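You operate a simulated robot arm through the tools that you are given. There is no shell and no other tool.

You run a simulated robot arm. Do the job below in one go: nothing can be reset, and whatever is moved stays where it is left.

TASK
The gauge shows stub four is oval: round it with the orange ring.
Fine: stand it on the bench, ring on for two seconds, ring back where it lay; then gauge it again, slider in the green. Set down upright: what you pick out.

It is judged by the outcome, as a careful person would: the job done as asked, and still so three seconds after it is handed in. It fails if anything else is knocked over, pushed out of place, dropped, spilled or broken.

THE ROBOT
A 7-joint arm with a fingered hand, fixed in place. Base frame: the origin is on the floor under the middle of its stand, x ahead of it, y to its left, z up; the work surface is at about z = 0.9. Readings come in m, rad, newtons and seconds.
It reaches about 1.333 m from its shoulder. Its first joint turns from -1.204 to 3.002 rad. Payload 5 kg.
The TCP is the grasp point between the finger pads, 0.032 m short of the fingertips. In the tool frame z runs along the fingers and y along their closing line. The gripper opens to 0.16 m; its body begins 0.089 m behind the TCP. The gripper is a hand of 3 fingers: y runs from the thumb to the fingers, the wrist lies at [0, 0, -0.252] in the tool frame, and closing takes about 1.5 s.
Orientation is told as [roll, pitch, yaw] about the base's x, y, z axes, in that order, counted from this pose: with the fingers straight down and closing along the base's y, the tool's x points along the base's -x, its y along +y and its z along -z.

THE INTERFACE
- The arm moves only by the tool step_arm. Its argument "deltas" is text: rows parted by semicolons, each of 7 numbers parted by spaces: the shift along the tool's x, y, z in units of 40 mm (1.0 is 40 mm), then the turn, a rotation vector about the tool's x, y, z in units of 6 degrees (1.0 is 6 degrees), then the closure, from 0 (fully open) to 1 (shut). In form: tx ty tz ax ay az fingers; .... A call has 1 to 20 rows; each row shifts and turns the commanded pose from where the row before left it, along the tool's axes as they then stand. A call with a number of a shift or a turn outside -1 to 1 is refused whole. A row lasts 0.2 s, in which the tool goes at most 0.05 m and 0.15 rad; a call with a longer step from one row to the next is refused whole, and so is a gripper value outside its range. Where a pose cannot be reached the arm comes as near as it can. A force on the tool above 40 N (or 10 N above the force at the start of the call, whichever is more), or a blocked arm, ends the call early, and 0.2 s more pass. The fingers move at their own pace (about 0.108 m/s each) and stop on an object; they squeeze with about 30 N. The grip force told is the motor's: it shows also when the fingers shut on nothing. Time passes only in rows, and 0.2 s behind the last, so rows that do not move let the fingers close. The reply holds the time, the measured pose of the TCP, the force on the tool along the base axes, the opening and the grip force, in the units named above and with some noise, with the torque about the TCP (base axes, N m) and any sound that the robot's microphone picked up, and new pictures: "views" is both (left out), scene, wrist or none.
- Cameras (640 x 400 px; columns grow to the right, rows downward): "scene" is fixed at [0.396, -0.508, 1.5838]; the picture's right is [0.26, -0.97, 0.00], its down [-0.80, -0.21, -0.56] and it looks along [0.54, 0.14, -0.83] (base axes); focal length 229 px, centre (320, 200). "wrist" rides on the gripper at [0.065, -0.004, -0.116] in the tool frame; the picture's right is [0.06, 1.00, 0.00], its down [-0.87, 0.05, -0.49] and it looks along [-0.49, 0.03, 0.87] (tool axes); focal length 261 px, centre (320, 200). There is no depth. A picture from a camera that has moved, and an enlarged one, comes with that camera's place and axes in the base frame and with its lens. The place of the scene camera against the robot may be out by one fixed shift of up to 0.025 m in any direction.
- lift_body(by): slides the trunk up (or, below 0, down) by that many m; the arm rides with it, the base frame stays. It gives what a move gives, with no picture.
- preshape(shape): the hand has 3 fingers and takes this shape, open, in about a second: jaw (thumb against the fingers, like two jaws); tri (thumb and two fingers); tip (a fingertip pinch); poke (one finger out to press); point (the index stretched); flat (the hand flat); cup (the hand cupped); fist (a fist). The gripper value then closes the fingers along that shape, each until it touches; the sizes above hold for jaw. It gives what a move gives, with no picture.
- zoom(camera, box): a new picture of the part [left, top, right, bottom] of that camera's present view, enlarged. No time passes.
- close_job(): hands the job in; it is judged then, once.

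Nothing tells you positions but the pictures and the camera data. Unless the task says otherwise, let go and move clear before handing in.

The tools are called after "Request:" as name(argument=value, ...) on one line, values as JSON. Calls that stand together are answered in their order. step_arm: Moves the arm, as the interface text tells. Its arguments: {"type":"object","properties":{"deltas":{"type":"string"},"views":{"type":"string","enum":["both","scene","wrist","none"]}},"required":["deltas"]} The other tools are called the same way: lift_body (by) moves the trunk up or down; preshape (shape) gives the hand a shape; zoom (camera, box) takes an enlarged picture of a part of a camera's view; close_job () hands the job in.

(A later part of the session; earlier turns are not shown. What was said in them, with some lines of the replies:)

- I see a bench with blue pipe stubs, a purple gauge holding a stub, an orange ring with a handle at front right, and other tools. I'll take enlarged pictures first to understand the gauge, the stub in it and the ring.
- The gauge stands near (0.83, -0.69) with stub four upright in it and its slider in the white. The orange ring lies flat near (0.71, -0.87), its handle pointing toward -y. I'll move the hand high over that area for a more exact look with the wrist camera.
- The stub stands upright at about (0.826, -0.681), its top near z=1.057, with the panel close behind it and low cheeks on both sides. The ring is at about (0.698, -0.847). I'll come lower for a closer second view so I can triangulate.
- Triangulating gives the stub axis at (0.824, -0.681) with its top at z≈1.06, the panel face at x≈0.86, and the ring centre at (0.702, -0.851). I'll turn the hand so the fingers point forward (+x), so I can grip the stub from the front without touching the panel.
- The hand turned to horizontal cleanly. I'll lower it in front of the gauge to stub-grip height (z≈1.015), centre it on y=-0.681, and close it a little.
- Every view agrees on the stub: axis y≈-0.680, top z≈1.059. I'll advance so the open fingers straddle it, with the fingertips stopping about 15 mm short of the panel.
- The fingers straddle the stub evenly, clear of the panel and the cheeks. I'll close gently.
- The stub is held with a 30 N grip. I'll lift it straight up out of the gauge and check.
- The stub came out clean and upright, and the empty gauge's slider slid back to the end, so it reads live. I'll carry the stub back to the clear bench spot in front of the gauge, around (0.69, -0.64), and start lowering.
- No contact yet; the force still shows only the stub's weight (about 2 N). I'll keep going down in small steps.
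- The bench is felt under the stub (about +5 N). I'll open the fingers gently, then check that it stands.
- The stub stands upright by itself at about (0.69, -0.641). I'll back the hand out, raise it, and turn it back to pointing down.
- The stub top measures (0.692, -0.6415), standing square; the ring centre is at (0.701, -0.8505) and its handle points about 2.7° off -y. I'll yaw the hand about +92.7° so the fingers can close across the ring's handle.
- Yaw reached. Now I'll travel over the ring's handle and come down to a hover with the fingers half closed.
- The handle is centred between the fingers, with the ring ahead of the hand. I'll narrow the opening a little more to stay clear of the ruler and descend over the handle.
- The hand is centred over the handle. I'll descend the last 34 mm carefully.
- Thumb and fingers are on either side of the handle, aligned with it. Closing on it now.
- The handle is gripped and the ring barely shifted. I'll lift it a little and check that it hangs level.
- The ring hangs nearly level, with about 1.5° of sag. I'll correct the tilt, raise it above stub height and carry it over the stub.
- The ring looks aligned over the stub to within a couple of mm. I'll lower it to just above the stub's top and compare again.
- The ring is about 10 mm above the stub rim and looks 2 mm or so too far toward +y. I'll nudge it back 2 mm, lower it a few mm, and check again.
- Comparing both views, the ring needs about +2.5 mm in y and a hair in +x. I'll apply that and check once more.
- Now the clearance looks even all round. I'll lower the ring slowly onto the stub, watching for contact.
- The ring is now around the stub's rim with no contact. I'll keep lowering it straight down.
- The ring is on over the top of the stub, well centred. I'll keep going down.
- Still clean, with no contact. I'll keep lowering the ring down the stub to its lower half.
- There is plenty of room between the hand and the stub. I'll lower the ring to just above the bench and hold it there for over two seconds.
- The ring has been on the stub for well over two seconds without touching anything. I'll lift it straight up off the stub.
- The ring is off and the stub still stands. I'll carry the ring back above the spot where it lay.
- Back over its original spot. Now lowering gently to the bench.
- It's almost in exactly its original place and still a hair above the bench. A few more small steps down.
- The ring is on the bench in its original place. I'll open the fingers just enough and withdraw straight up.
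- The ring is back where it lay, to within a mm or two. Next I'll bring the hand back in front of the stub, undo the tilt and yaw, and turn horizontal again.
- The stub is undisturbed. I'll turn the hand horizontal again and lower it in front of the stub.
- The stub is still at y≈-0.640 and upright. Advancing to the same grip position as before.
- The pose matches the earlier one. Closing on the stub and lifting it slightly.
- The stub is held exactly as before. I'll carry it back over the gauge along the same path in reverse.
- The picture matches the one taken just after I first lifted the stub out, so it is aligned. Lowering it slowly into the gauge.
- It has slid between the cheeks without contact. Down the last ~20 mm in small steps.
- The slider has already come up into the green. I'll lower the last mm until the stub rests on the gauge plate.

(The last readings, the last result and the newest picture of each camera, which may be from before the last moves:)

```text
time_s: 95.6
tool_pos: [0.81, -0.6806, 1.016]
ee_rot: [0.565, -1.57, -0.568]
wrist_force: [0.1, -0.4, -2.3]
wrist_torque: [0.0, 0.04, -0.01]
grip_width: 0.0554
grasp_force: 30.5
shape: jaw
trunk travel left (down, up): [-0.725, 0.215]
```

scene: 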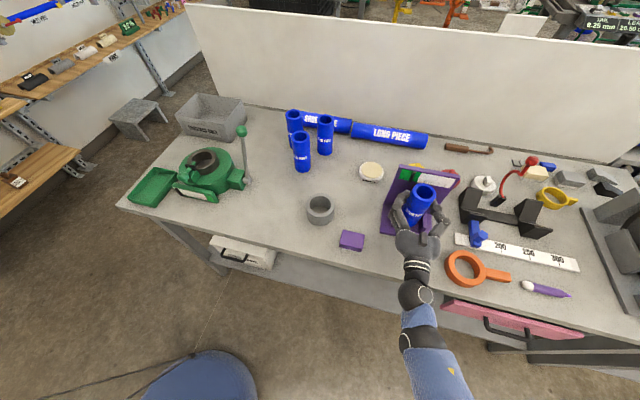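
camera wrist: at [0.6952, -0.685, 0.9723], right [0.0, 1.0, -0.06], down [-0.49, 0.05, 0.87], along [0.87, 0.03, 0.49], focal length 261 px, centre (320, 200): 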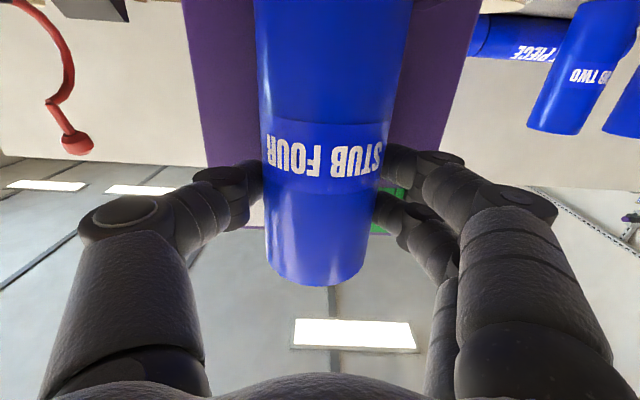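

Request:
step_arm(deltas="0.03 0 0 0 0 0 1; 0 0 0 0 0 0 1", views="none")

Request:
step_arm(deltas="0.02 0 0 0 0 0 1; 0 0 0 0 0 0 1", views="none")

```text
time_s: 96.2
tool_pos: [0.8116, -0.6812, 1.0155]
ee_rot: [3.019, -1.569, -3.022]
wrist_force: [0.4, 0.0, 0.1]
wrist_torque: [-0.02, -0.03, 0.01]
grip_width: 0.0556
grasp_force: 30.4
shape: jaw
trunk travel left (down, up): [-0.725, 0.215]
```

```text
time_s: 96.8
tool_pos: [0.8102, -0.6803, 1.015]
ee_rot: [-3.094, -1.567, 3.096]
wrist_force: [0.7, -1.0, 6.4]
wrist_torque: [0.01, -0.13, -0.03]
grip_width: 0.0556
grasp_force: 29.7
shape: jaw
trunk travel left (down, up): [-0.725, 0.215]
```

The stub is seated on the gauge plate. I'll ease off slightly, open gently and check the slider.

Request:
step_arm(deltas="-0.012 0 0 0 0 0 1; 0 0 0 0 0 0 0.62; 0 0 0 0 0 0 0.55; 0 0 0 0 0 0 0.4; 0 0 0 0 0 0 0.2; 0 0 0 0 0 0 0.2; 0 0 0 0 0 0 0.2", views="both")

Request:
zoom(camera="scene", box=[360, 140, 500, 250])

```text
time_s: 98.4
tool_pos: [0.8108, -0.6796, 1.0144]
ee_rot: [1.742, -1.571, -1.739]
wrist_force: [-0.9, 0.0, -0.7]
wrist_torque: [0.0, -0.01, -0.02]
grip_width: 0.1277
grasp_force: 0.0
shape: jaw
trunk travel left (down, up): [-0.725, 0.215]
camera wrist: at [0.6952, -0.6849, 0.9492], right [0.0, 1.0, -0.06], down [-0.49, 0.05, 0.87], along [0.87, 0.03, 0.49], focal length 261 px, centre (320, 200)
```

scene: 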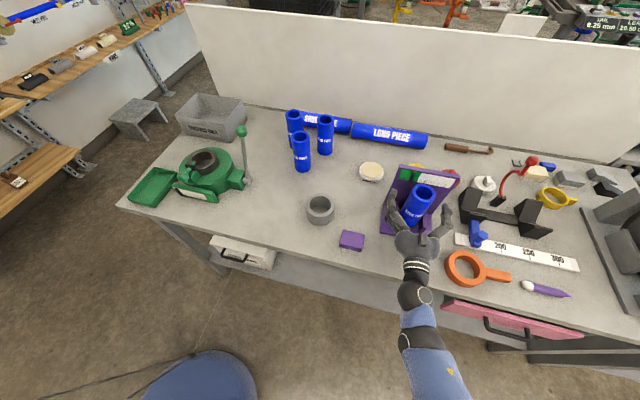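
wrist: 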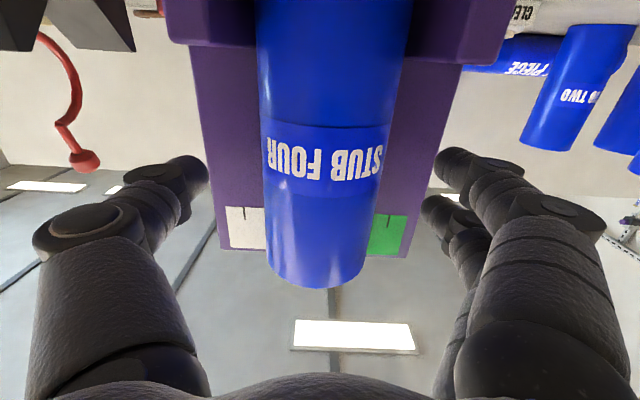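

```text
3.64 times, centred on (430, 195) of scene
camera zoom: at [0.396, -0.508, 1.5838], right [0.26, -0.97, 0.0], down [-0.8, -0.21, -0.56], along [0.54, 0.14, -0.83], focal length 831 px, centre (-80, 218)
```

zoom: 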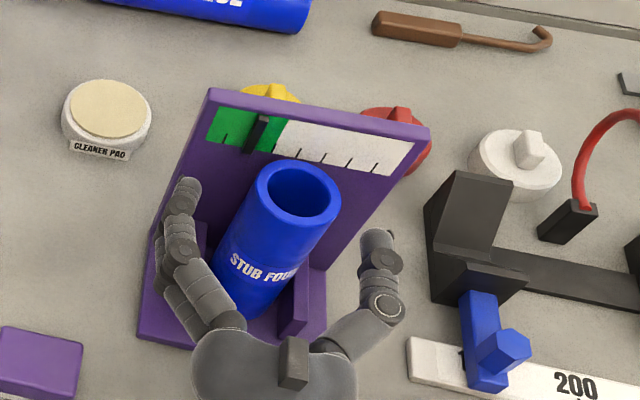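

The stub is released upright in the gauge and the slider reads in the green. I'll withdraw the hand straight back and raise it clear.

Request:
step_arm(deltas="0 0 -0.5 0 0 0 0.2; 0 0 -0.8 0 0 0 0.2; 0 0 -1 0 0 0 0.2; 0 0 -1 0 0 0 0.2; 0 0 -1 0 0 0 0.2; 0 0 -1 0 0 0 0.2; -1 0 0 0 0 0 0; -1 0 0 0 0 0 0; -1 0 0 0 0 0 0; -1 0 0 0 0 0 0; -1 0 0 0 0 0 0; -1 0 0 0 0 0 0; 0 0 0 0 0 0 0; 0 0 0 0 0 0 0", views="both")

Request:
zoom(camera="scene", box=[370, 150, 460, 250])

Request:
zoom(camera="scene", box=[430, 210, 590, 310])

```text
time_s: 101.4
tool_pos: [0.5971, -0.6807, 1.2563]
ee_rot: [3.137, -1.571, -3.137]
wrist_force: [0.1, 0.0, 0.7]
wrist_torque: [0.02, -0.01, 0.0]
grip_width: 0.1597
grasp_force: 0.0
shape: jaw
trunk travel left (down, up): [-0.725, 0.215]
camera wrist: at [0.4824, -0.6851, 1.1904], right [0.0, 1.0, -0.06], down [-0.49, 0.05, 0.87], along [0.87, 0.03, 0.49], focal length 261 px, centre (320, 200)
```

scene: 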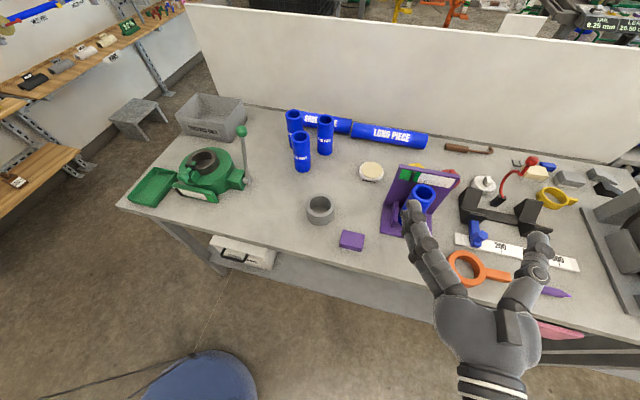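
wrist: 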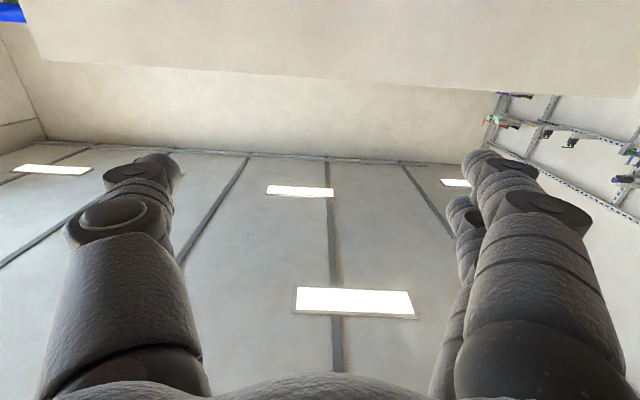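

```text
4.00 times, centred on (415, 200) of scene
camera zoom: at [0.396, -0.508, 1.5838], right [0.26, -0.97, 0.0], down [-0.8, -0.21, -0.56], along [0.54, 0.14, -0.83], focal length 914 px, centre (-60, 200)
```

zoom: 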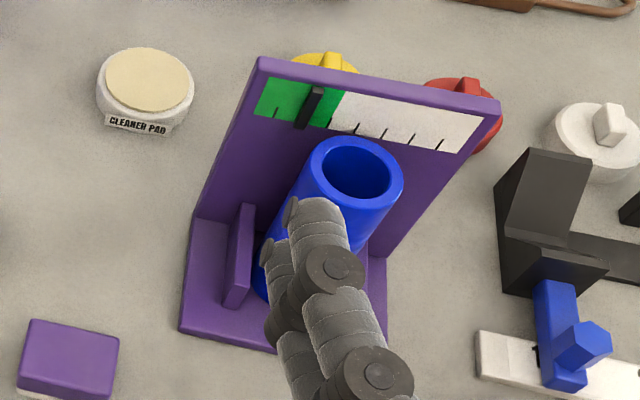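

```text
4.00 times, centred on (510, 260) of scene
camera zoom: at [0.396, -0.508, 1.5838], right [0.26, -0.97, 0.0], down [-0.8, -0.21, -0.56], along [0.54, 0.14, -0.83], focal length 914 px, centre (-440, -40)
```

zoom: 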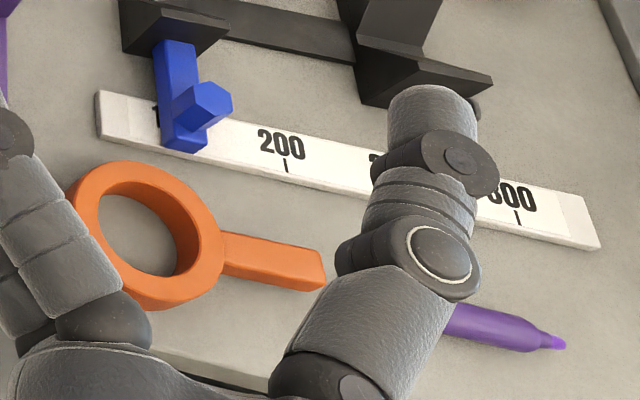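

Everything looks right, with the slider in the green, the ring in place and nothing else disturbed. I'll move the hand a bit higher and back, then take one last look.

Request:
step_arm(deltas="-1 0 0 0 0 0 0; -1 0 0 0 0 0 0; 0 0.9 -0.4 0 0 0 0; 0 0.9 0 0 0 0 0; 0 0.9 0 0 0 0 0; 0 0.9 0 0 0 0 0; 0 0.9 0 0 0 0 0; 0 0.9 0 0 0 0 0; 0 0 0 0 0 0 0; 0 0 0 0 0 0 0; 0 0 0 0 0 0 0", views="scene")

Request:
zoom(camera="scene", box=[370, 150, 530, 300])

```text
time_s: 103.8
tool_pos: [0.6149, -0.5166, 1.3373]
ee_rot: [-2.742, -1.568, 2.745]
wrist_force: [-0.9, -0.3, 0.8]
wrist_torque: [-0.01, 0.02, -0.06]
grip_width: 0.1599
grasp_force: 0.1
shape: jaw
out of reach, approached as far as the arm can: row 6, 7, 8
trunk travel left (down, up): [-0.725, 0.215]
```

scene: 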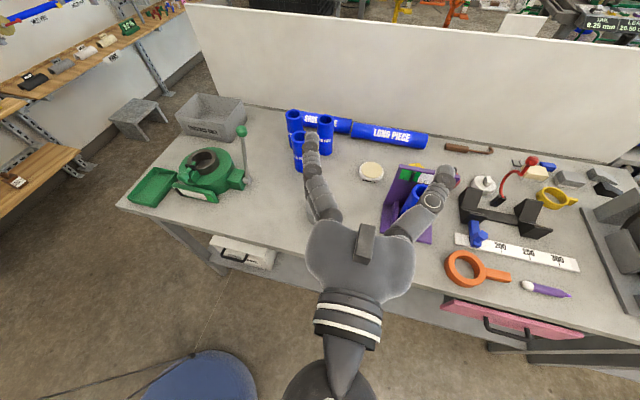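

```text
2.67 times, centred on (450, 225) of scene
camera zoom: at [0.396, -0.508, 1.5838], right [0.26, -0.97, 0.0], down [-0.8, -0.21, -0.56], along [0.54, 0.14, -0.83], focal length 610 px, centre (-27, 133)
```

zoom: 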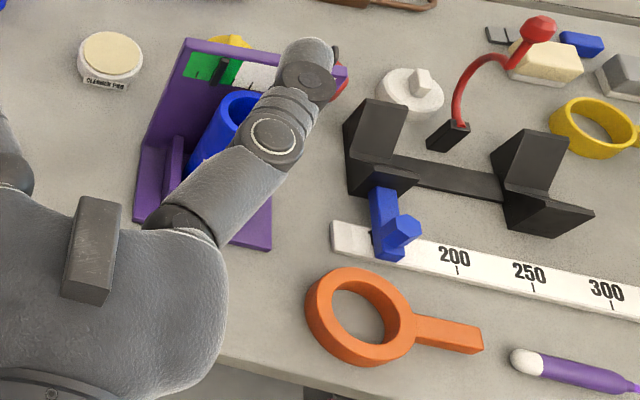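

Stub four stands upright in the gauge with the slider in the green. The orange ring lies where it was, nothing else has moved, and the hand is open and clear above the bench, so I'm handing the job in.

Request:
close_job()

```text
The job is handed in.
```

Stub four is rounded: it is back upright in the gauge, and the slider now reads in the green. It was out in the white at the start.

- **Rounding:** I stood the stub upright on the bench. The orange ring was around it for about ten seconds in all, including more than three held still near the bottom. I held the ring by its handle throughout rather than letting go of it.
- **Ring:** it is back where it lay, within a millimetre or two by the camera.
- **Everything else:** nothing was knocked over or dropped, and nothing else looked out of place in the final pictures. The hand is open and clear above the bench.
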